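You operate a simulated robot arm through the tools that you are given. There is no shell and no other tool. Be economical: measure what you need, move in short steps, check, and stop when the job is done.

The job below is to be done with a simulated robot arm. You get a single attempt, and the scene is never put back.

## Task
Clean the refractometer's prism and zero it with water.
Fine: wipe with the pad, dab water on with the dropper, shut the cover, press ZERO; pad and dropper go back. Set down upright: wiping pad, glass dropper.

Only the result counts: the job must be done as asked and must still hold three seconds after the hand-in. Knocking over, shifting, dropping, spilling or breaking anything else fails it. A push-on lid holds only when it is set on centred and level and pressed home; a screw cap is set on level and turned clockwise until tight.

## Robot
A 7-joint arm with a two-finger parallel gripper, fixed in place. Base frame: the origin is at the foot of the arm, x ahead of it, y to its left, z up; the work surface is at about z = 0. Readings come in mm, degrees, newtons and seconds.
With the tool pointing down near the work surface it reaches from about 240 to 620 mm from the base axis. Its first joint turns from -66.0 to 66.0 degrees. Payload 2.6 kg.
Tool frame: the origin (TCP) lies between the finger pads and is the grasp point; the fingertips stand 30 mm ahead of it; z points along the fingers, y is the line along which they close. The gripper opens to 94 mm. The fingers are 28 mm wide and 10 mm thick; the gripper's body (50 by 96 mm) begins 55 mm behind the TCP.
Orientation is told as [roll, pitch, yaw] about the base's x, y, z axes, in that order, counted from this pose: with the fingers straight down and closing along the base's y, the tool's x points along the base's -x, its y along +y and its z along -z.

## Interface
- The arm moves only by the tool step_arm. Its argument "steps" is a list of rows, each a list of 2 entries, a list of its own where there are three numbers: the shift along the tool's x, y, z in units of 200 mm (1.0 is 200 mm), then the turn, a rotation vector about the tool's x, y, z in units of 90 degrees (1.0 is 90 degrees). In form: [[[tx, ty, tz], [rx, ry, rz]], ...]. A call has 1 to 10 rows; each row is the pose to reach, as a shift and turn from the pose commanded when the call began, along the tool's axes at that moment. "fingers" is the opening in per cent of the stroke, from 0 (shut) to 100 (fully open), set as the call begins (left out, the last holds). A call with a number of a shift or a turn outside -1 to 1 is refused whole. Each row takes 0.2 s and may step no farther than 50 mm and 8.6 degrees from the row before; otherwise, or with a gripper value out of range, the whole call is refused. A pose out of reach is approached as far as the arm can. The call stops where the force on the tool passes 40 N (or 10 N more than at its start, if that is more) or the arm is blocked; 0.2 s more then pass. The fingers move at their own pace (about 72 mm/s each) and stop on an object; they squeeze with about 28 N. The grip force told is the motor's: it shows also when the fingers shut on nothing. Time passes only in rows, and 0.2 s behind the last, so rows that repeat a pose let the fingers close. The reply holds the time, the measured pose of the TCP, the force on the tool along the base axes, the opening and the grip force, in the units named above and with some noise, with the torque about the TCP (base axes, N m) and any sound that the robot's microphone picked up, and new pictures: "views" is both (left out), scene, wrist or none.
- Cameras (640 x 400 px; columns grow to the right, rows downward): "scene" is fixed at [25.8, 412.8, 570.1]; the picture's right is [-0.82, -0.57, 0.00], its down [-0.27, 0.39, -0.88] and it looks along [0.50, -0.72, -0.48] (base axes); focal length 368 px, centre (320, 200). "wrist" rides on the gripper at [76, 14, -102] in the tool frame; the picture's right is [-0.18, 0.98, 0.00], its down [-0.75, -0.14, -0.64] and it looks along [-0.63, -0.12, 0.77] (tool axes); focal length 243 px, centre (320, 200). There is no depth. A picture from a camera that has moved, and an enlarged one, comes with that camera's place and axes in the base frame and with its lens. The place of the scene camera against the robot may be out by one fixed shift of up to 18 mm in any direction.
- inspect(camera, box): a new picture of the part [left, top, right, bottom] of that camera's present view, enlarged. The clock stands still meanwhile.
- job_done(): hands the job in; it is judged then, once.

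Go step by step. Nothing tells you positions but the pictures and the camera data: compare them with the known pose of the tool, close in by small moves and look again before you grip or let go. The budget is 120 turns and 200 pictures, counting those below and the enlarged ones. Unless the task says otherwise, let go and move clear before handing in, and close with one line.

The tools are called after "Request:" as a command line: name --argument value ..., lists and objects as JSON in quotes. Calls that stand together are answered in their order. step_arm: Moves the arm, as the interface text tells. Its arguments: {"type":"object","properties":{"steps":{"type":"array"},"fingers":{"type":"number"},"views":{"type":"string","enum":["both","scene","wrist","none"]}},"required":["steps"]} The other tools are called the same way: inspect (camera, box) takes an enlarged picture of a part of a camera's view; job_done () hands the job in.

At the start:

```text
time_s: 0.0
ee_pos: [322.7, -287.0, 345.3]
orientation: [0.0, 0.0, 0.0]
contact_force: [0.2, -0.3, 0.9]
ft_torque: [-0.03, 0.01, 0.01]
opening: 94.1
grip_force: 0.0
```

scene: 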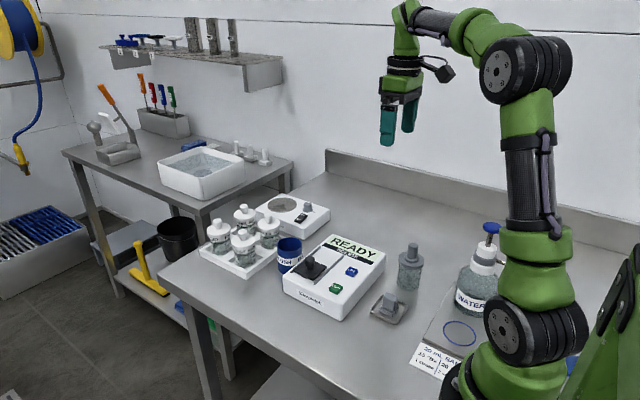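
wrist: 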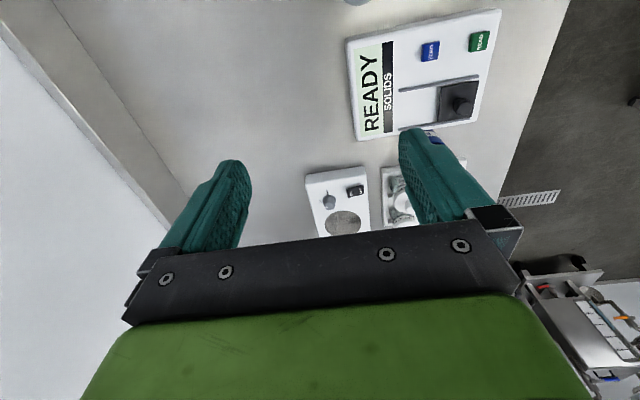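

I see the refractometer (READY), with the pad and dropper probably beside it. I'll take close-ups before moving.

Request:
inspect --camera "scene" --box '[260, 220, 460, 345]'

Request:
inspect --camera "scene" --box '[400, 210, 600, 400]'

Request:
inspect --camera "wrist" --box '[300, 0, 520, 140]'

```text
3.20 times, centred on (360, 282) of scene
camera zoom: at [25.8, 412.8, 570.1], right [-0.82, -0.57, 0.0], down [-0.27, 0.39, -0.88], along [0.5, -0.72, -0.48], focal length 1176 px, centre (192, -64)
```

zoom: 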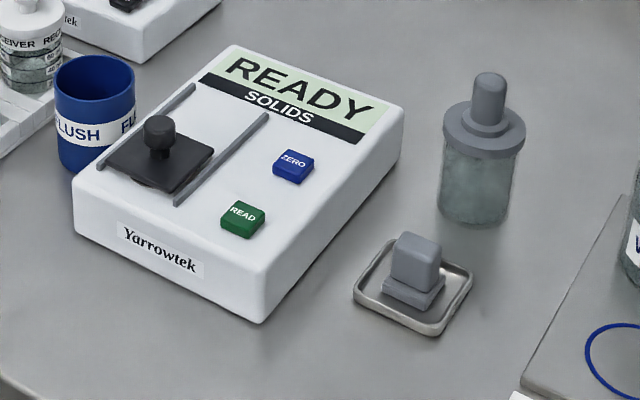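

```text
2.11 times, centred on (500, 305) of scene
camera zoom: at [25.8, 412.8, 570.1], right [-0.82, -0.57, 0.0], down [-0.27, 0.39, -0.88], along [0.5, -0.72, -0.48], focal length 774 px, centre (-59, -21)
```

zoom: 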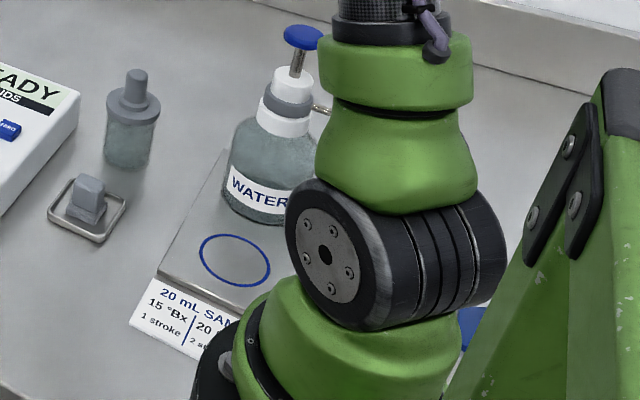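

```text
2.86 times, centred on (410, 70) of wrist
camera zoom: at [246.8, -271.7, 448.4], right [0.18, 0.98, 0.0], down [0.75, -0.14, 0.64], along [0.63, -0.12, -0.77], focal length 693 px, centre (63, 571)
```

zoom: 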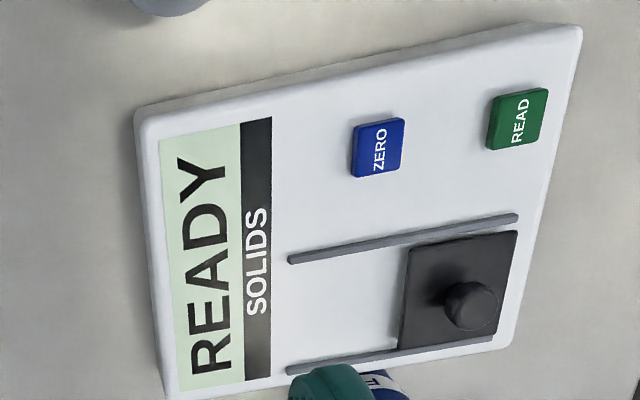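

The cover looks like a sliding plate with a knob near (404,-87), running on rails along y. The pad is near (230,-132) and the dropper bottle near (226,-227). I'll move above the knob for a closer look.

Request:
step_arm --steps '[[[-0.067, 0.167, 0.12], [0, 0, 0]], [[-0.133, 0.333, 0.24], [0, 0, 0]], [[-0.2, 0.5, 0.36], [0, 0, 0]], [[-0.267, 0.667, 0.48], [0, 0, 0]], [[-0.333, 0.833, 0.6], [0, 0, 0]], [[-0.4, 1.0, 0.725], [0, 0, 0]]]' --views "both"

```text
time_s: 1.4
ee_pos: [403.5, -86.8, 200.9]
orientation: [0.0, 0.0, -0.1]
contact_force: [0.3, 0.5, -0.2]
ft_torque: [0.0, 0.0, 0.0]
opening: 93.9
grip_force: 0.0
camera wrist: at [328.0, -72.3, 303.6], right [0.18, 0.98, 0.0], down [0.75, -0.14, 0.64], along [0.63, -0.12, -0.77], focal length 243 px, centre (320, 200)
```

scene: 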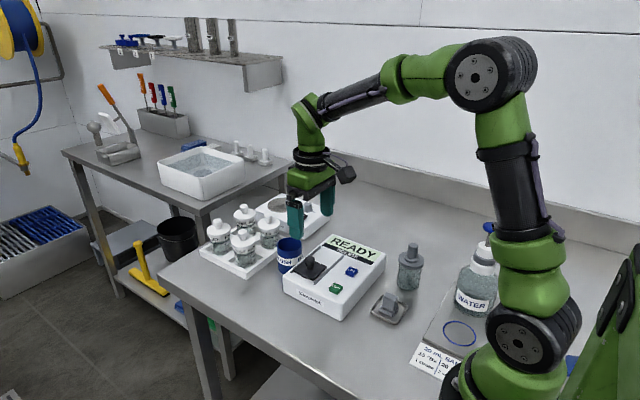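
wrist: 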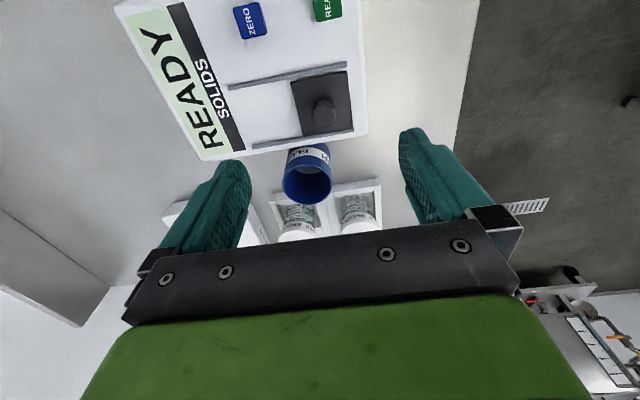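

The knob is nearly under the tool. I'll zoom in on the cover to refine its position and yaw.

Request:
inspect --camera "wrist" --box '[110, 0, 390, 175]'

Request:
inspect --camera "scene" --box '[275, 230, 375, 320]'

```text
2.29 times, centred on (250, 88) of wrist
camera zoom: at [328.0, -72.3, 303.6], right [0.18, 0.98, 0.0], down [0.75, -0.14, 0.64], along [0.63, -0.12, -0.77], focal length 555 px, centre (480, 457)
```

zoom: 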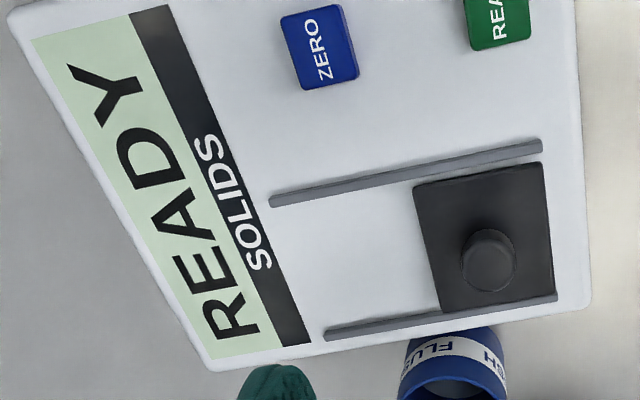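

```text
4.44 times, centred on (325, 275) of scene
camera zoom: at [25.8, 412.7, 570.1], right [-0.82, -0.57, 0.0], down [-0.27, 0.39, -0.88], along [0.5, -0.72, -0.48], focal length 1634 px, centre (298, -133)
```

zoom: 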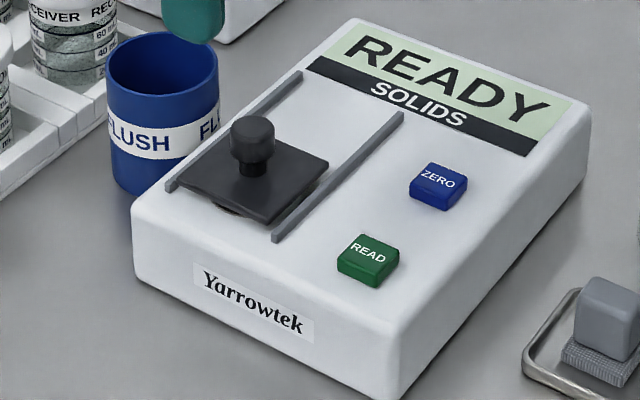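

Rails run parallel to base y, and the knob is about (410,-85) with its top near z≈77–85. I'll descend with the fingers open on either side of it.

Request:
step_arm --steps '[[[-0.033, 0.008, 0.2], [0, 0, 0]], [[-0.033, 0.008, 0.4], [0, 0, 0]], [[-0.033, 0.008, 0.5], [0, 0, 0]]]' --fingers 60 --views "both"

Request:
inspect --camera "scene" --box '[275, 200, 395, 320]'

```text
time_s: 2.2
ee_pos: [410.2, -84.0, 98.9]
orientation: [0.1, 0.0, -0.1]
contact_force: [0.0, 0.2, -0.5]
ft_torque: [0.02, 0.0, 0.0]
opening: 56.5
grip_force: 0.1
camera wrist: at [334.4, -70.0, 202.1], right [0.18, 0.98, 0.0], down [0.75, -0.14, 0.64], along [0.63, -0.12, -0.77], focal length 243 px, centre (320, 200)
```

scene: 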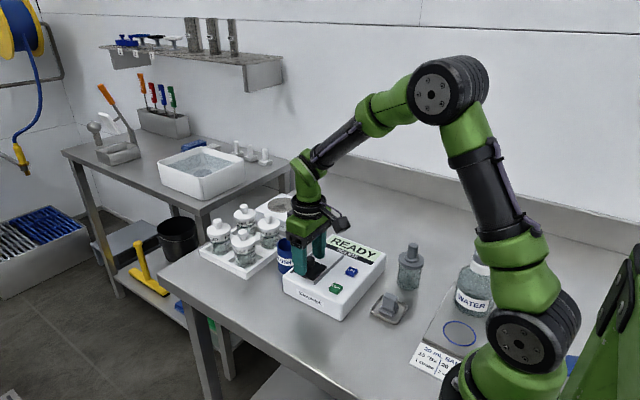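
wrist: 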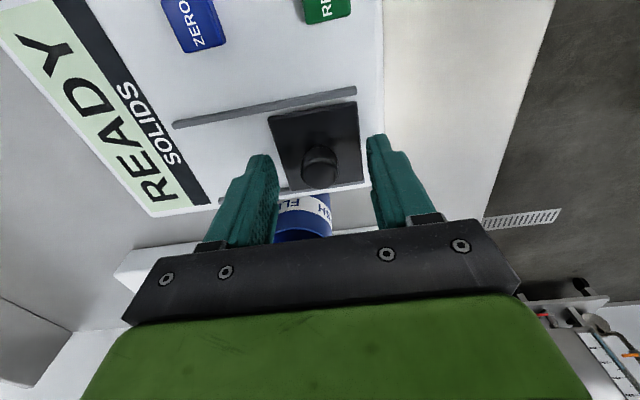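

```text
3.33 times, centred on (335, 260) of scene
camera zoom: at [25.8, 412.8, 570.1], right [-0.82, -0.57, 0.0], down [-0.27, 0.39, -0.88], along [0.5, -0.72, -0.48], focal length 1225 px, centre (270, 0)
```

zoom: 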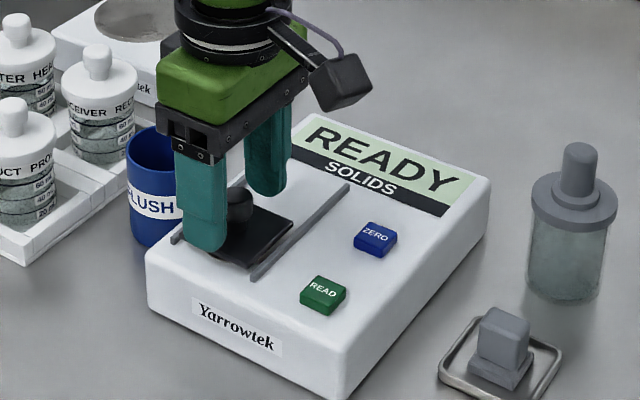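

The rails are at z≈55, the knob is between the fingers and its top is about 72. I'll lower 9 mm and close.

Request:
step_arm --steps '[[[-0.003, 0, 0.025], [0, 0, 0]], [[-0.003, 0, 0.045], [0, 0, 0]]]' --views "none"

Request:
step_arm --steps '[[[0, 0, 0], [0, 0, 0]], [[0, 0, 0], [0, 0, 0]], [[0, 0, 0], [0, 0, 0]]]' --fingers 0

Request:
inspect --camera "scene" --box '[275, 200, 395, 320]'

```text
time_s: 2.8
ee_pos: [410.0, -83.4, 91.2]
orientation: [-0.1, 0.0, 0.0]
contact_force: [0.4, 0.2, -0.1]
ft_torque: [0.01, -0.01, -0.01]
opening: 56.7
grip_force: 0.1
```

```text
time_s: 3.6
ee_pos: [408.3, -84.4, 91.6]
orientation: [-0.1, -0.1, 0.0]
contact_force: [0.0, -1.8, -1.4]
ft_torque: [-0.06, -0.16, -0.04]
opening: 52.9
grip_force: 44.8
camera wrist: at [334.4, -70.1, 193.9], right [0.18, 0.98, 0.0], down [0.75, -0.14, 0.64], along [0.63, -0.12, -0.77], focal length 243 px, centre (320, 200)
```

scene: 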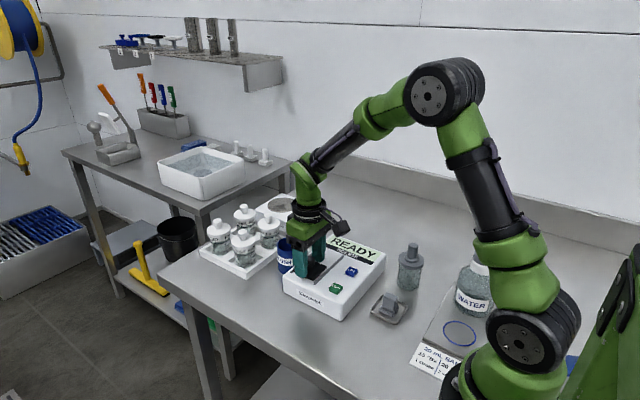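
wrist: 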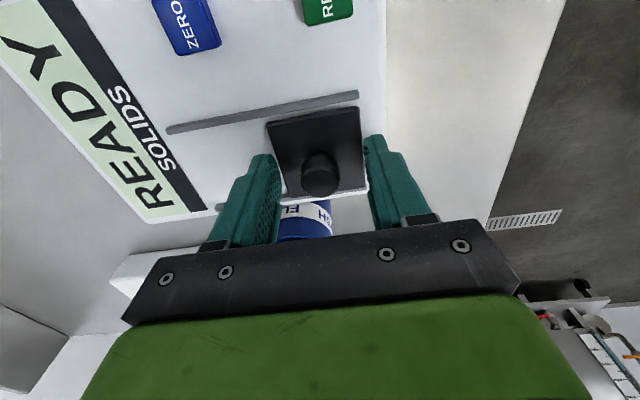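

```text
3.33 times, centred on (335, 260) of scene
camera zoom: at [25.8, 412.8, 570.1], right [-0.82, -0.57, 0.0], down [-0.27, 0.39, -0.88], along [0.5, -0.72, -0.48], focal length 1225 px, centre (270, 0)
```

zoom: 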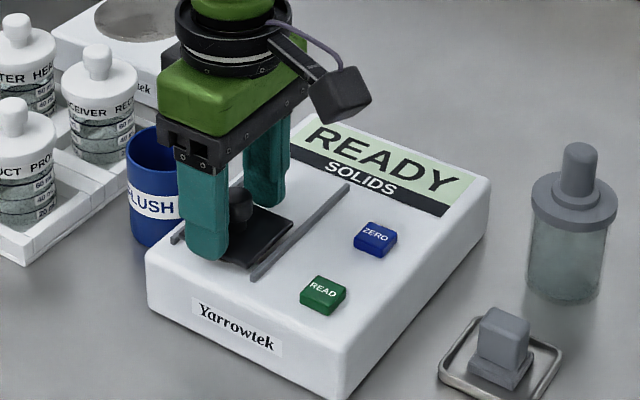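

The fingers closed at 53 mm, so they have the cover plate's edges and the plate sits higher than I judged. I'll open, rise 9 mm and take the knob itself.

Request:
step_arm --steps '[[[0, 0, 0], [0, 0, 0]], [[0, 0, -0.045], [0, 0, 0]]]' --fingers 62 --views "none"

Request:
step_arm --steps '[[[0, 0, 0], [0, 0, 0]], [[0, 0, 0], [0, 0, 0]], [[0, 0, 0], [0, 0, 0]]]' --fingers 0

Request:
inspect --camera "scene" --box '[275, 200, 395, 320]'

```text
time_s: 4.2
ee_pos: [410.2, -84.6, 100.1]
orientation: [0.0, 0.1, 0.1]
contact_force: [-0.2, 0.7, 0.4]
ft_torque: [-0.01, 0.0, -0.01]
opening: 58.4
grip_force: 0.0
```

```text
time_s: 5.0
ee_pos: [409.9, -85.4, 99.2]
orientation: [0.0, 0.1, 0.0]
contact_force: [-0.1, 0.7, 0.4]
ft_torque: [0.0, 0.05, 0.0]
opening: 20.5
grip_force: 44.7
camera wrist: at [334.7, -70.4, 203.1], right [0.18, 0.98, 0.0], down [0.75, -0.14, 0.64], along [0.63, -0.12, -0.77], focal length 243 px, centre (320, 200)
```

scene: 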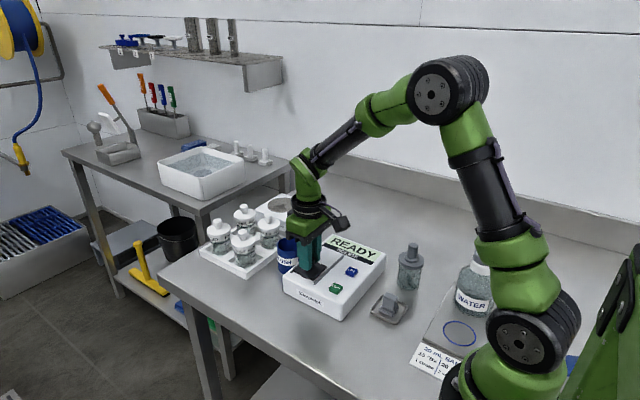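
wrist: 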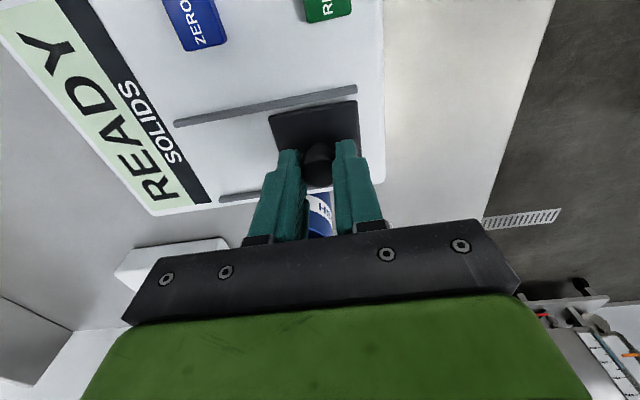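

```text
3.33 times, centred on (335, 260) of scene
camera zoom: at [25.8, 412.8, 570.1], right [-0.82, -0.57, 0.0], down [-0.27, 0.39, -0.88], along [0.5, -0.72, -0.48], focal length 1225 px, centre (270, 0)
```

zoom: 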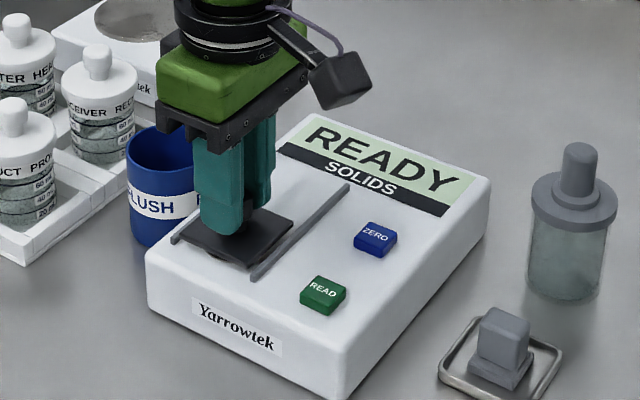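

The knob is gripped at 20.5 mm. I'll slide the cover back along −y.

Request:
step_arm --steps '[[[0, -0.05, 0], [0, 0, 0]], [[0, -0.1, 0], [0, 0, 0]], [[0, -0.15, 0], [0, 0, 0]], [[0, -0.2, 0], [0, 0, 0]], [[0, -0.25, 0], [0, 0, 0]], [[0, -0.27, 0], [0, 0, 0]]]'

Request:
inspect --camera "scene" --box '[275, 200, 395, 320]'

```text
time_s: 6.4
ee_pos: [409.8, -139.4, 99.1]
orientation: [-0.2, -0.2, 0.1]
contact_force: [10.1, 1.2, 5.5]
ft_torque: [0.03, -0.24, 0.07]
opening: 20.4
grip_force: 45.3
camera wrist: at [334.2, -124.4, 202.8], right [0.18, 0.98, 0.0], down [0.75, -0.14, 0.65], along [0.63, -0.12, -0.76], focal length 243 px, centre (320, 200)
```

scene: 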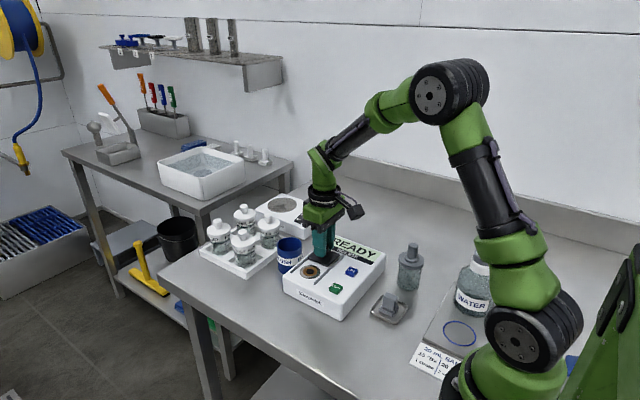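
wrist: 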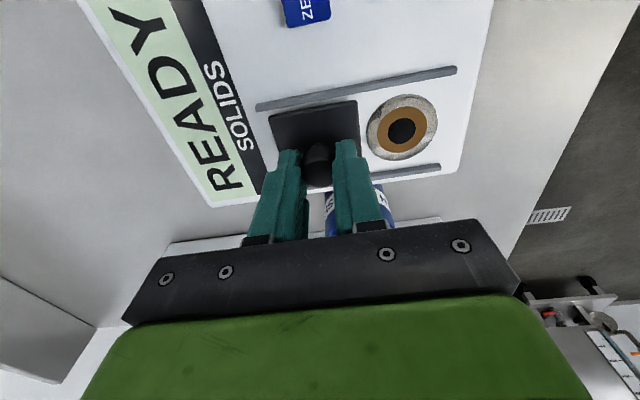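

```text
3.33 times, centred on (335, 260) of scene
camera zoom: at [25.8, 412.8, 570.1], right [-0.82, -0.57, 0.0], down [-0.27, 0.39, -0.88], along [0.5, -0.72, -0.48], focal length 1225 px, centre (270, 0)
```

zoom: 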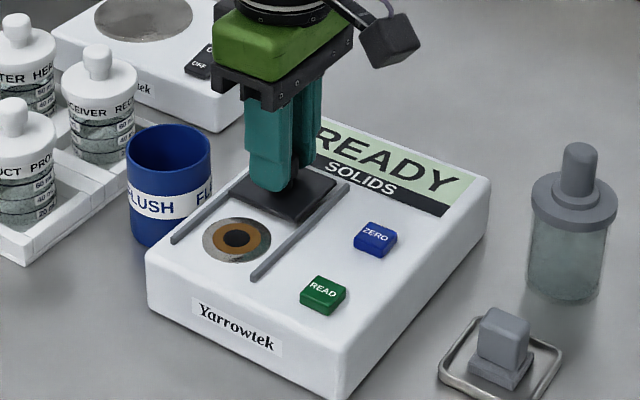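

The prism is exposed at about (409,-86) with brown residue on it. I'll push the cover slightly further, release, then look at the pad.

Request:
step_arm --steps '[[[0, -0.025, 0], [0, 0, 0]], [[0, -0.025, 0], [0, 0, 0]]]' --views "none"

Request:
step_arm --steps '[[[0, 0, 0], [0, 0, 0]], [[0, 0, 0], [0, 0, 0]], [[0, 0, -0.1], [0, 0, 0]], [[0, 0, -0.3], [0, 0, 0]], [[0.15, 0.015, -0.5], [0, 0, 0]], [[0.35, 0.035, -0.5], [0, 0, 0]], [[0.55, 0.055, -0.5], [0, 0, 0]], [[0.7, 0.065, -0.5], [0, 0, 0]]]' --fingers 50

Request:
inspect --camera "scene" --box '[275, 200, 435, 340]'

```text
time_s: 7.0
ee_pos: [410.6, -142.4, 99.1]
orientation: [0.1, -0.1, 0.0]
contact_force: [10.1, 6.6, 9.4]
ft_torque: [0.14, -0.52, 0.02]
opening: 20.5
grip_force: 44.7
```

```text
time_s: 8.8
ee_pos: [269.2, -130.6, 198.2]
orientation: [-0.1, 0.1, 0.0]
contact_force: [0.5, -0.2, 0.2]
ft_torque: [0.0, 0.0, -0.03]
opening: 46.8
grip_force: 0.1
camera wrist: at [193.9, -117.6, 302.3], right [0.18, 0.98, 0.0], down [0.75, -0.14, 0.64], along [0.63, -0.12, -0.77], focal length 243 px, centre (320, 200)
```

scene: 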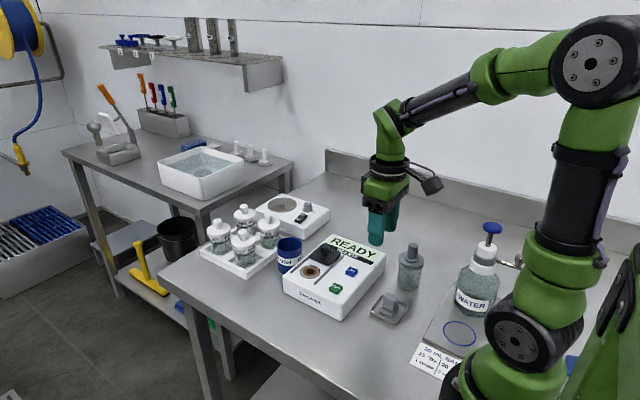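
wrist: 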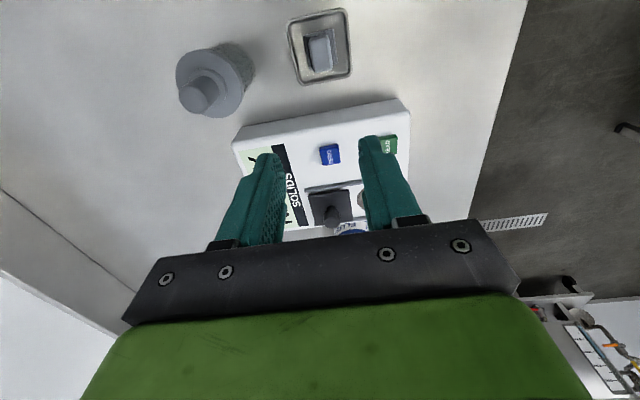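

```text
2.86 times, centred on (355, 270) of scene
camera zoom: at [25.8, 412.8, 570.1], right [-0.82, -0.57, 0.0], down [-0.27, 0.39, -0.88], along [0.5, -0.72, -0.48], focal length 1050 px, centre (220, 0)
```

zoom: 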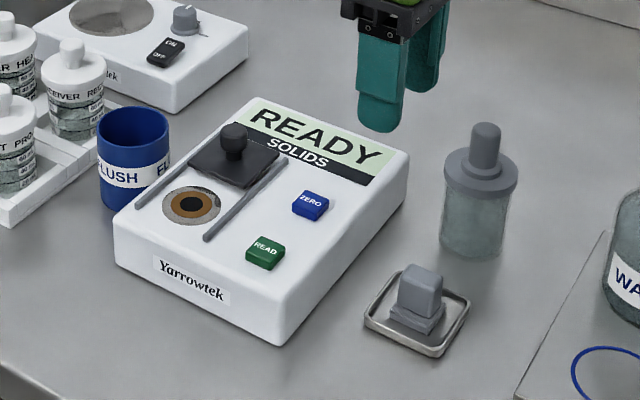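

Request:
inspect --camera "wrist" --box '[160, 0, 380, 130]'

```text
2.91 times, centred on (270, 65) of wrist
camera zoom: at [193.9, -117.6, 302.3], right [0.18, 0.98, 0.0], down [0.75, -0.14, 0.64], along [0.63, -0.12, -0.77], focal length 706 px, centre (466, 593)
```

zoom: 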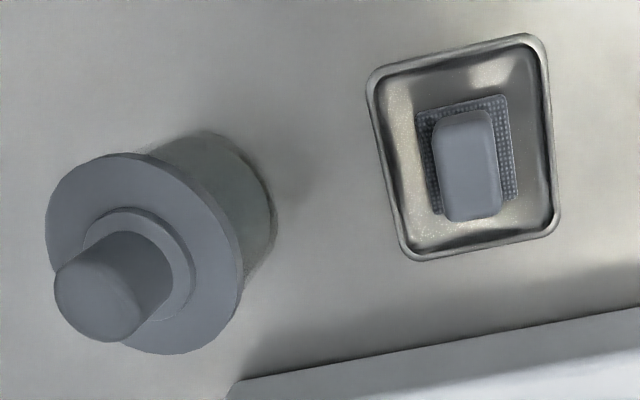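

The pad sits square to the base axes at about (234,-125), with a handle about 25 mm wide along y. I'll move above it.

Request:
step_arm --steps '[[[0.087, 0.014, 0.15], [0, 0, 0]], [[0.175, 0.028, 0.3], [0, 0, 0]], [[0.175, 0.028, 0.47], [0, 0, 0]]]' --fingers 46

Request:
inspect --camera "scene" --box '[345, 225, 445, 335]'

Request:
inspect --camera "wrist" --box '[220, 50, 440, 190]'

```text
time_s: 9.6
ee_pos: [235.3, -125.5, 104.9]
orientation: [0.0, -0.1, 0.1]
contact_force: [-0.3, 0.4, 0.1]
ft_torque: [0.01, -0.01, -0.03]
opening: 43.2
grip_force: 0.1
camera wrist: at [158.9, -109.9, 208.0], right [0.18, 0.98, 0.0], down [0.75, -0.14, 0.64], along [0.63, -0.12, -0.77], focal length 243 px, centre (320, 200)
```

scene: 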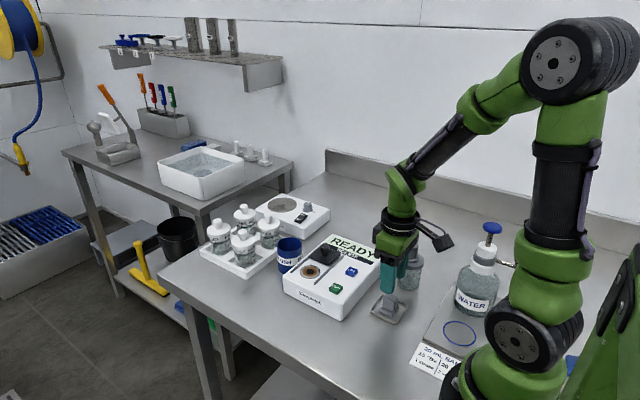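
wrist: 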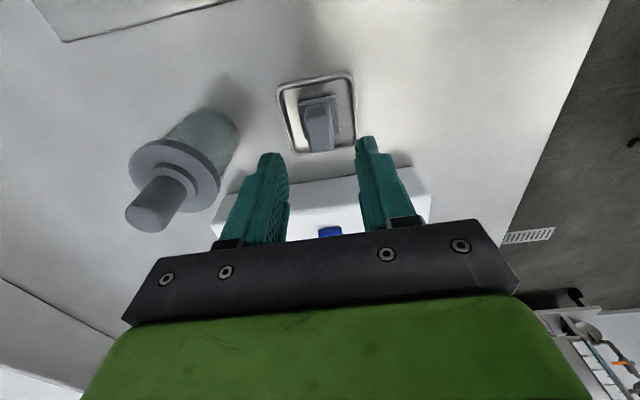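

```text
3.64 times, centred on (395, 280) of scene
camera zoom: at [25.8, 412.8, 570.1], right [-0.82, -0.57, 0.0], down [-0.27, 0.39, -0.88], along [0.5, -0.72, -0.48], focal length 1337 px, centre (47, -91)
```

zoom: 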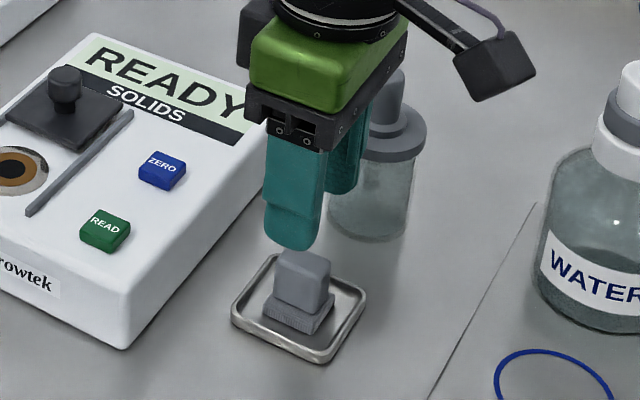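

```text
2.86 times, centred on (330, 120) of wrist
camera zoom: at [158.9, -109.9, 208.0], right [0.18, 0.98, 0.0], down [0.75, -0.14, 0.64], along [0.63, -0.12, -0.77], focal length 693 px, centre (291, 429)
```

zoom: 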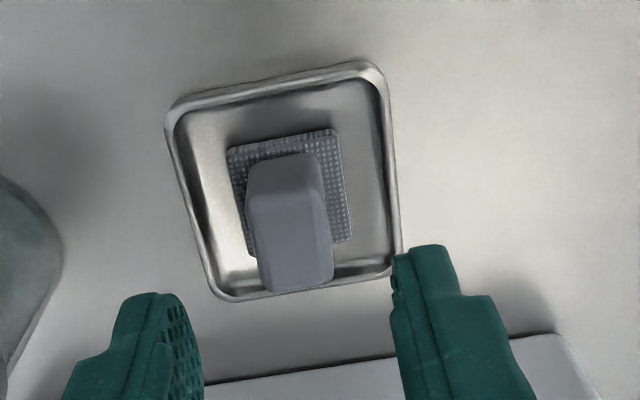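

The handle top is about (233,-124,43). I'll lower around it and grip.

Request:
step_arm --steps '[[[0.01, 0.0075, 0.15], [0, 0, 0]], [[0.01, 0.0075, 0.285], [0, 0, 0]]]' --views "none"

Request:
step_arm --steps '[[[0, 0, 0], [0, 0, 0]], [[0, 0, 0], [0, 0, 0]], [[0, 0, 0], [0, 0, 0]]]' --fingers 0

Request:
inspect --camera "scene" --box '[345, 225, 445, 335]'

```text
time_s: 10.2
ee_pos: [229.8, -122.0, 50.0]
orientation: [0.0, 0.0, 0.1]
contact_force: [-0.4, -0.3, -0.6]
ft_torque: [0.0, -0.01, 0.0]
opening: 43.4
grip_force: 0.1
```

```text
time_s: 11.0
ee_pos: [231.8, -123.2, 51.1]
orientation: [0.0, 0.0, 0.0]
contact_force: [-0.1, -0.2, -0.5]
ft_torque: [0.03, 0.04, 0.01]
opening: 18.7
grip_force: 28.0
camera wrist: at [156.6, -108.2, 153.5], right [0.18, 0.98, 0.0], down [0.75, -0.14, 0.64], along [0.63, -0.12, -0.77], focal length 243 px, centre (320, 200)
```

scene: 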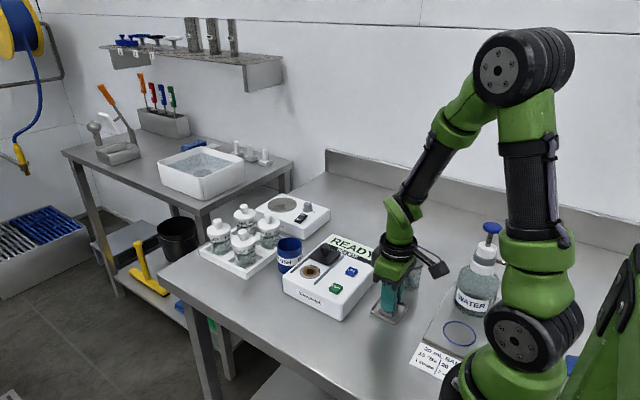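
wrist: 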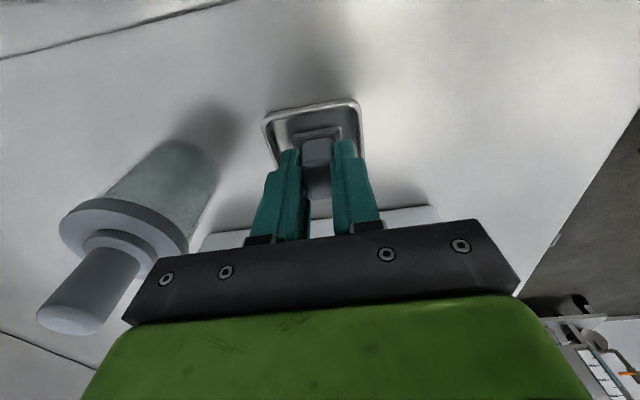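

```text
3.64 times, centred on (395, 280) of scene
camera zoom: at [25.8, 412.8, 570.1], right [-0.82, -0.57, 0.0], down [-0.27, 0.39, -0.88], along [0.5, -0.72, -0.48], focal length 1337 px, centre (47, -91)
```

zoom: 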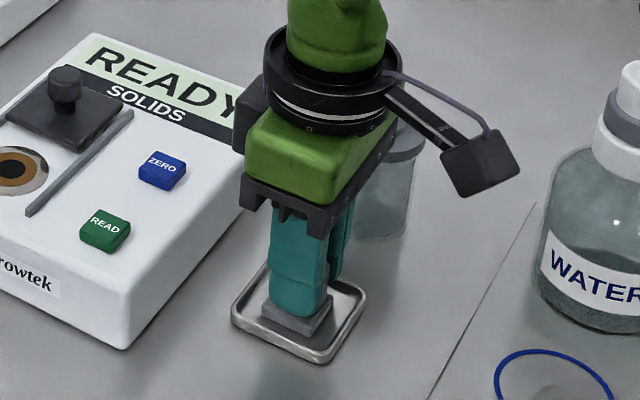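

The pad is gripped (18.7 mm). I'll lift it and carry it above the prism.

Request:
step_arm --steps '[[[0, 0, -0.1], [0, 0, 0]], [[0, 0, -0.3], [0, 0, 0]], [[-0.1, 0.02, -0.45], [0, 0, 0]], [[-0.3, 0.06, -0.45], [0, 0, 0]], [[-0.5, 0.1, -0.45], [0, 0, 0]], [[-0.7, 0.146, -0.45], [0, 0, 0]], [[-0.885, 0.185, -0.45], [0, 0, 0]]]'

Request:
inspect --camera "scene" --box '[265, 200, 385, 320]'

Request:
inspect --camera "wrist" --box '[200, 60, 440, 210]'

```text
time_s: 12.6
ee_pos: [408.9, -84.3, 139.1]
orientation: [0.0, 0.0, 0.1]
contact_force: [0.1, -0.8, -0.5]
ft_torque: [-0.01, 0.01, 0.0]
opening: 19.0
grip_force: 28.4
camera wrist: at [333.2, -70.1, 242.3], right [0.18, 0.98, 0.0], down [0.75, -0.14, 0.64], along [0.63, -0.12, -0.77], focal length 243 px, centre (320, 200)
```

scene: 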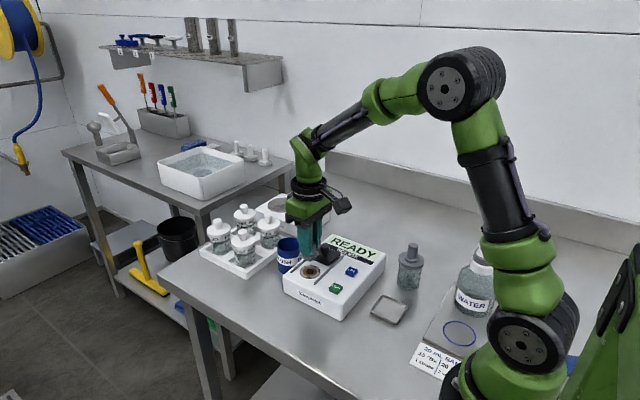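
wrist: 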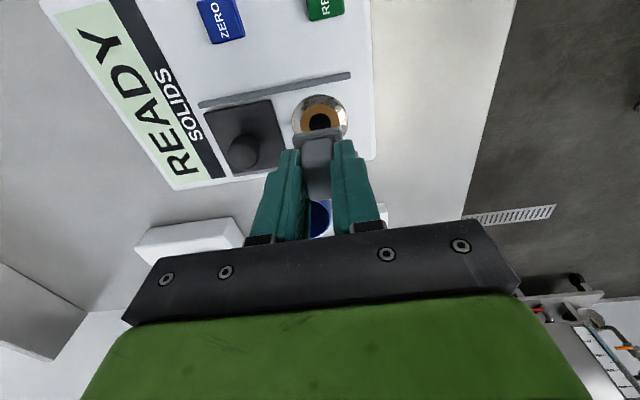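

```text
3.33 times, centred on (325, 260) of scene
camera zoom: at [25.8, 412.8, 570.1], right [-0.82, -0.57, 0.0], down [-0.27, 0.39, -0.88], along [0.5, -0.72, -0.48], focal length 1225 px, centre (303, 0)
```

zoom: 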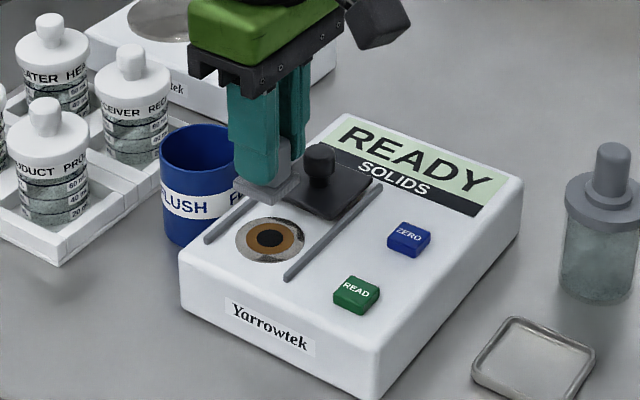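

```text
2.67 times, centred on (320, 135) of wrist
camera zoom: at [333.2, -70.1, 242.3], right [0.18, 0.98, 0.0], down [0.75, -0.14, 0.64], along [0.63, -0.12, -0.77], focal length 647 px, centre (320, 373)
```

zoom: 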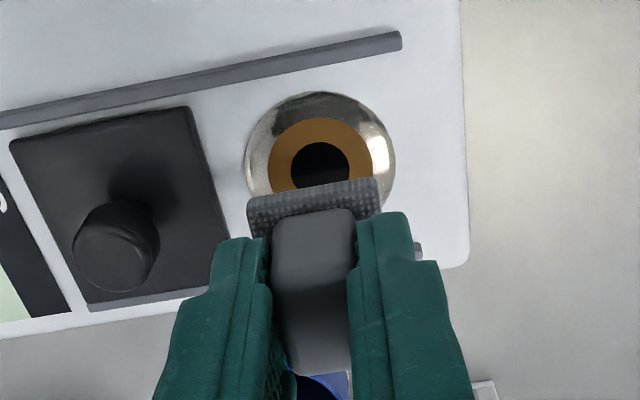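

The pad is centred over the prism. I'll lower to just above contact.

Request:
step_arm --steps '[[[0, 0, 0.1], [0, 0, 0]], [[0, 0, 0.16], [0, 0, 0]]]' --views "none"

Request:
inspect --camera "scene" --box '[265, 200, 385, 320]'

```text
time_s: 13.2
ee_pos: [409.0, -86.4, 106.7]
orientation: [-0.1, 0.0, 0.1]
contact_force: [0.0, 0.4, -0.1]
ft_torque: [-0.02, 0.04, -0.01]
opening: 18.8
grip_force: 27.8
```

```text
3.33 times, centred on (325, 260) of scene
camera zoom: at [25.8, 412.8, 570.1], right [-0.82, -0.57, 0.0], down [-0.27, 0.39, -0.88], along [0.5, -0.72, -0.48], focal length 1225 px, centre (303, 0)
```

zoom: 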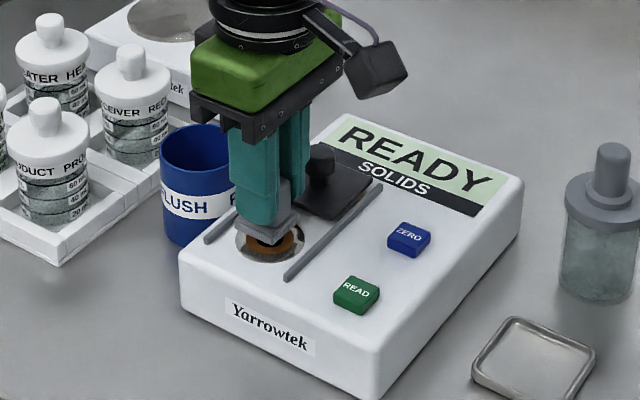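

Request:
step_arm --steps '[[[0, 0, 0.01], [0, 0, 0]], [[0, 0, 0.02], [0, 0, 0]], [[0, 0, 0.025], [0, 0, 0]], [[0, 0, 0.03], [0, 0, 0]]]' --views "none"

```text
time_s: 14.2
ee_pos: [409.3, -86.0, 101.0]
orientation: [0.0, 0.0, 0.0]
contact_force: [0.0, 0.2, -0.5]
ft_torque: [-0.01, -0.01, 0.01]
opening: 19.1
grip_force: 28.5
```

No contact yet at z=101, so I'll continue down in 1 mm steps.

Request:
step_arm --steps '[[[0, 0, 0.005], [0, 0, 0]], [[0, 0, 0.01], [0, 0, 0]], [[0, 0, 0.015], [0, 0, 0]]]' --views "none"

Request:
inspect --camera "scene" --box '[285, 230, 355, 300]'

```text
time_s: 15.0
ee_pos: [408.8, -87.4, 98.6]
orientation: [-0.1, -0.1, -0.1]
contact_force: [-1.1, 0.8, 0.2]
ft_torque: [0.02, 0.0, 0.0]
opening: 19.0
grip_force: 28.0
```

```text
5.71 times, centred on (320, 265) of scene
camera zoom: at [25.8, 412.8, 570.1], right [-0.82, -0.57, 0.0], down [-0.27, 0.39, -0.88], along [0.5, -0.72, -0.48], focal length 2101 px, centre (320, -171)
```

zoom: 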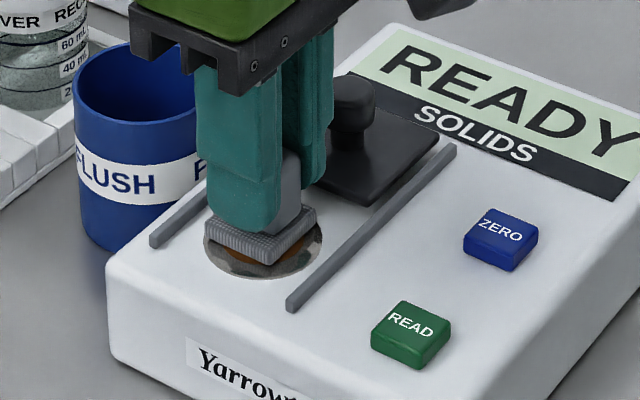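

Very near contact now. I'll go on down until force appears.

Request:
step_arm --steps '[[[0, 0, 0.005], [0, 0, 0]], [[0, 0, 0.01], [0, 0, 0]], [[0, 0, 0.015], [0, 0, 0]]]' --views "none"

```text
time_s: 15.8
ee_pos: [409.1, -86.0, 95.9]
orientation: [0.0, 0.0, -0.1]
contact_force: [-4.4, -0.4, 8.1]
ft_torque: [0.02, 0.17, 0.02]
opening: 18.6
grip_force: 27.5
```

The pad is in contact at 8 N. I'll wipe with small strokes.

Request:
step_arm --steps '[[[0, 0.03, 0.002], [0, 0, 0]], [[0, 0.06, 0.002], [0, 0, 0]], [[0, 0.02, 0.002], [0, 0, 0]], [[0, -0.02, 0.002], [0, 0, 0]], [[0, -0.05, 0.002], [0, 0, 0]], [[0, -0.02, 0.002], [0, 0, 0]], [[0, 0.02, 0.002], [0, 0, 0]], [[0, 0.06, 0.002], [0, 0, 0]], [[0, 0.02, 0.002], [0, 0, 0]], [[0, -0.04, 0.002], [0, 0, 0]]]' --views "scene"

Request:
inspect --camera "scene" --box '[285, 230, 355, 300]'

```text
time_s: 18.0
ee_pos: [408.9, -92.6, 95.3]
orientation: [0.2, 0.0, 0.2]
contact_force: [0.6, 9.5, 20.1]
ft_torque: [0.31, -0.13, 0.04]
opening: 18.9
grip_force: 28.5
```

scene: 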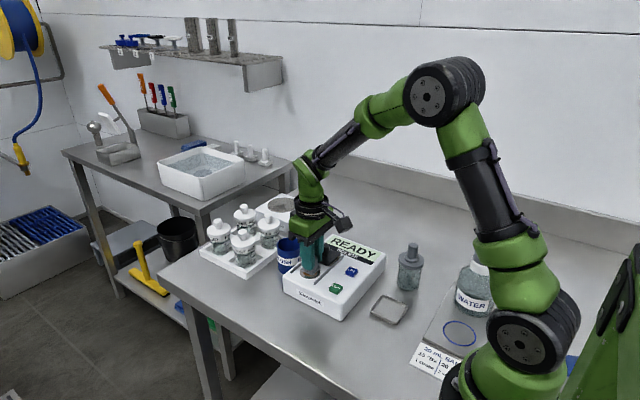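

```text
5.71 times, centred on (320, 265) of scene
camera zoom: at [25.7, 412.8, 570.1], right [-0.82, -0.57, 0.0], down [-0.27, 0.39, -0.88], along [0.5, -0.72, -0.48], focal length 2101 px, centre (320, -171)
```

zoom: 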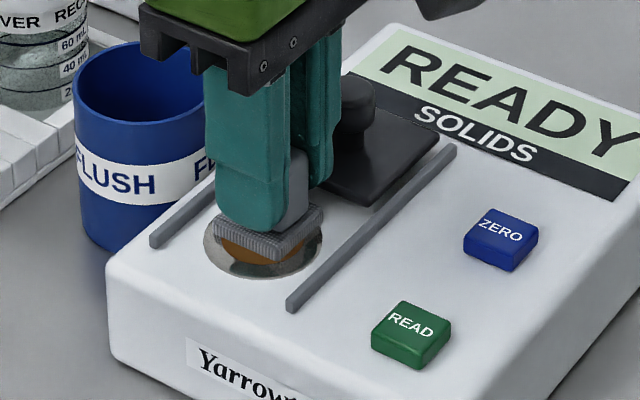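

Residue is still visible, so I'll add cross strokes and then lift to look.

Request:
step_arm --steps '[[[0.03, 0.04, 0], [0, 0, 0]], [[0.05, 0.06, 0], [0, 0, 0]], [[0.02, 0.09, 0], [0, 0, 0]], [[-0.02, 0.09, 0], [0, 0, 0]], [[-0.05, 0.06, 0], [0, 0, 0]], [[-0.05, 0.03, 0], [0, 0, 0]], [[-0.02, 0.0, 0], [0, 0, 0]], [[0.02, 0.0, 0], [0, 0, 0]], [[0.05, 0.04, 0], [0, 0, 0]], [[0, 0.04, 0], [0, 0, 0]]]' --views "none"

Request:
step_arm --steps '[[[0, 0, -0.05], [0, 0, 0]], [[0, 0, -0.2], [0, 0, 0]]]' --views "both"

Request:
inspect --camera "scene" --box '[285, 230, 355, 300]'

```text
time_s: 20.2
ee_pos: [408.8, -87.5, 94.6]
orientation: [0.0, 0.0, 0.0]
contact_force: [-5.7, -1.3, 14.0]
ft_torque: [-0.06, 0.23, -0.03]
opening: 18.7
grip_force: 28.0
```

```text
time_s: 20.8
ee_pos: [409.3, -86.2, 135.6]
orientation: [0.1, 0.1, 0.1]
contact_force: [-0.5, 0.0, 0.1]
ft_torque: [0.0, -0.01, 0.04]
opening: 18.8
grip_force: 28.0
camera wrist: at [334.0, -71.5, 237.9], right [0.18, 0.98, 0.0], down [0.75, -0.14, 0.64], along [0.63, -0.12, -0.77], focal length 243 px, centre (320, 200)
```

scene: 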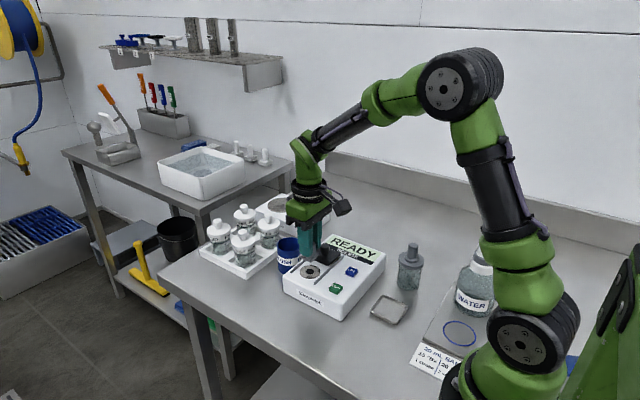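
wrist: 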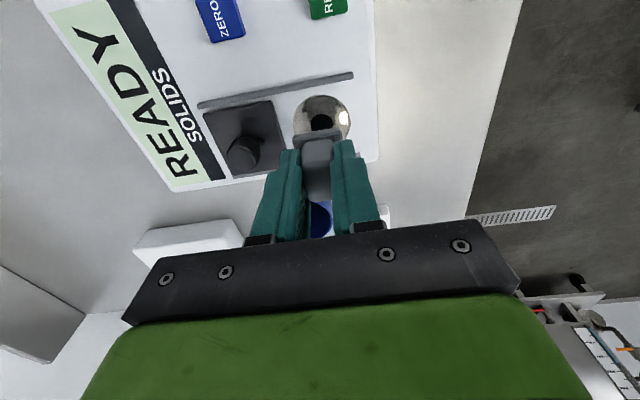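

```text
5.71 times, centred on (320, 265) of scene
camera zoom: at [25.8, 412.8, 570.1], right [-0.82, -0.57, 0.0], down [-0.27, 0.39, -0.88], along [0.5, -0.72, -0.48], focal length 2101 px, centre (320, -171)
```

zoom: 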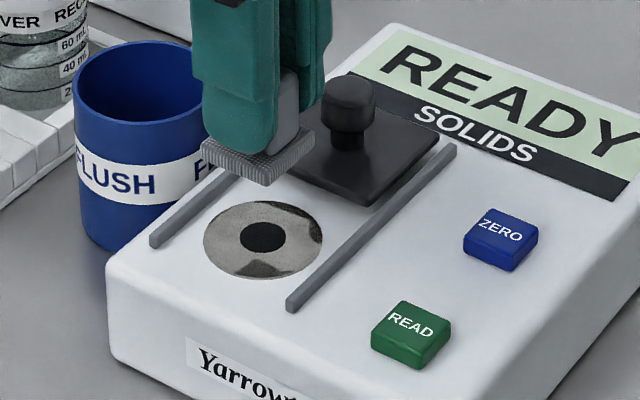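

The prism is clean. I'll take the pad back to its tray the same way.

Request:
step_arm --steps '[[[0.1, -0.02, -0.03], [0, 0, 0]], [[0.3, -0.06, -0.03], [0, 0, 0]], [[0.5, -0.1, -0.03], [0, 0, 0]], [[0.7, -0.146, -0.03], [0, 0, 0]], [[0.885, -0.185, -0.02], [0, 0, 0]], [[0.885, -0.185, 0.15], [0, 0, 0]], [[0.885, -0.185, 0.28], [0, 0, 0]]]' --views "both"

Request:
inspect --camera "scene" --box '[345, 225, 445, 335]'

Request:
inspect --camera "wrist" --box '[220, 50, 440, 190]'

```text
time_s: 22.4
ee_pos: [233.0, -125.0, 79.7]
orientation: [0.1, 0.0, 0.0]
contact_force: [-0.8, 0.6, -0.2]
ft_torque: [-0.03, 0.02, 0.0]
opening: 19.2
grip_force: 28.5
camera wrist: at [157.6, -109.9, 181.6], right [0.18, 0.98, 0.0], down [0.75, -0.14, 0.64], along [0.63, -0.12, -0.77], focal length 243 px, centre (320, 200)
```

scene: 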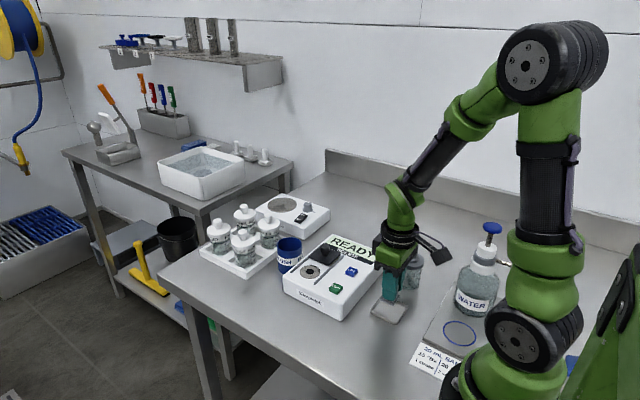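
wrist: 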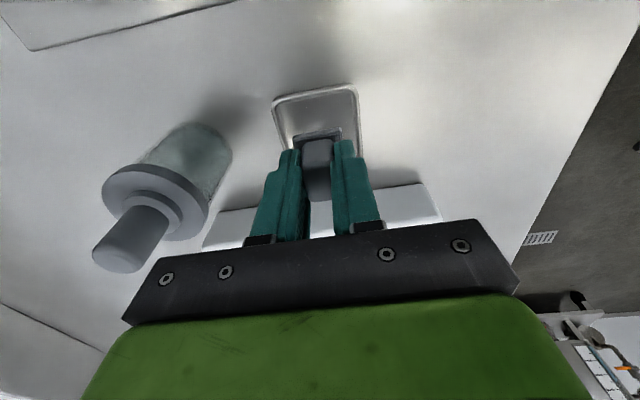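

```text
3.64 times, centred on (395, 280) of scene
camera zoom: at [25.8, 412.8, 570.1], right [-0.82, -0.57, 0.0], down [-0.27, 0.39, -0.88], along [0.5, -0.72, -0.48], focal length 1337 px, centre (47, -91)
```

zoom: 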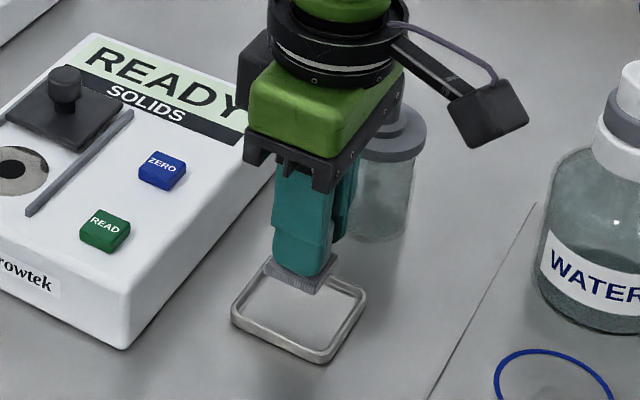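

```text
2.86 times, centred on (330, 120) of wrist
camera zoom: at [157.6, -109.9, 181.6], right [0.18, 0.98, 0.0], down [0.75, -0.14, 0.64], along [0.63, -0.12, -0.77], focal length 693 px, centre (291, 429)
```

zoom: 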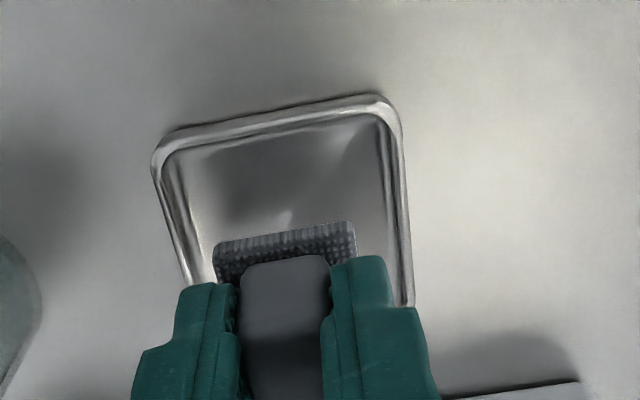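

Aligned with the tray. I'll lower to the original grasp height, looking for contact.

Request:
step_arm --steps '[[[0, 0, 0.07], [0, 0, 0]], [[0, 0, 0.12], [0, 0, 0]], [[0, 0, 0.135], [0, 0, 0]], [[0, 0, 0.143], [0, 0, 0]]]' --views "none"

Request:
inspect --camera "scene" --box '[345, 225, 445, 335]'

```text
time_s: 23.4
ee_pos: [231.7, -122.3, 51.0]
orientation: [0.0, 0.0, 0.0]
contact_force: [0.5, -0.7, -1.2]
ft_torque: [0.05, -0.02, -0.03]
opening: 18.8
grip_force: 28.2
```

```text
3.64 times, centred on (395, 280) of scene
camera zoom: at [25.8, 412.8, 570.1], right [-0.82, -0.57, 0.0], down [-0.27, 0.39, -0.88], along [0.5, -0.72, -0.48], focal length 1337 px, centre (47, -91)
```

zoom: 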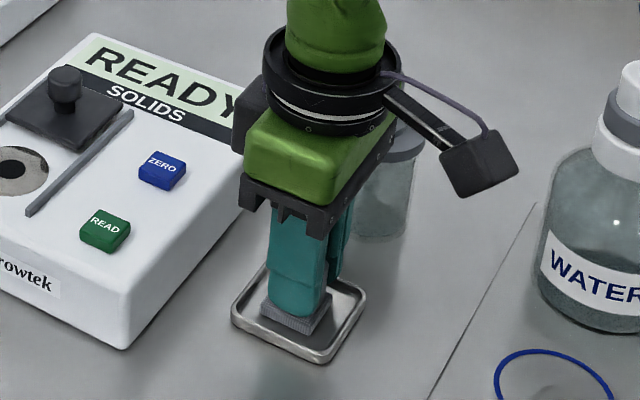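

It looks seated. I'll nudge down 1.5 mm to confirm contact.

Request:
step_arm --steps '[[[0, 0, 0.004], [0, 0, 0]], [[0, 0, 0.008], [0, 0, 0]]]' --views "none"

```text
time_s: 24.0
ee_pos: [233.1, -124.3, 48.6]
orientation: [0.0, -0.1, 0.0]
contact_force: [-4.5, 2.5, 18.0]
ft_torque: [0.07, 0.12, 0.0]
opening: 18.9
grip_force: 27.8
```

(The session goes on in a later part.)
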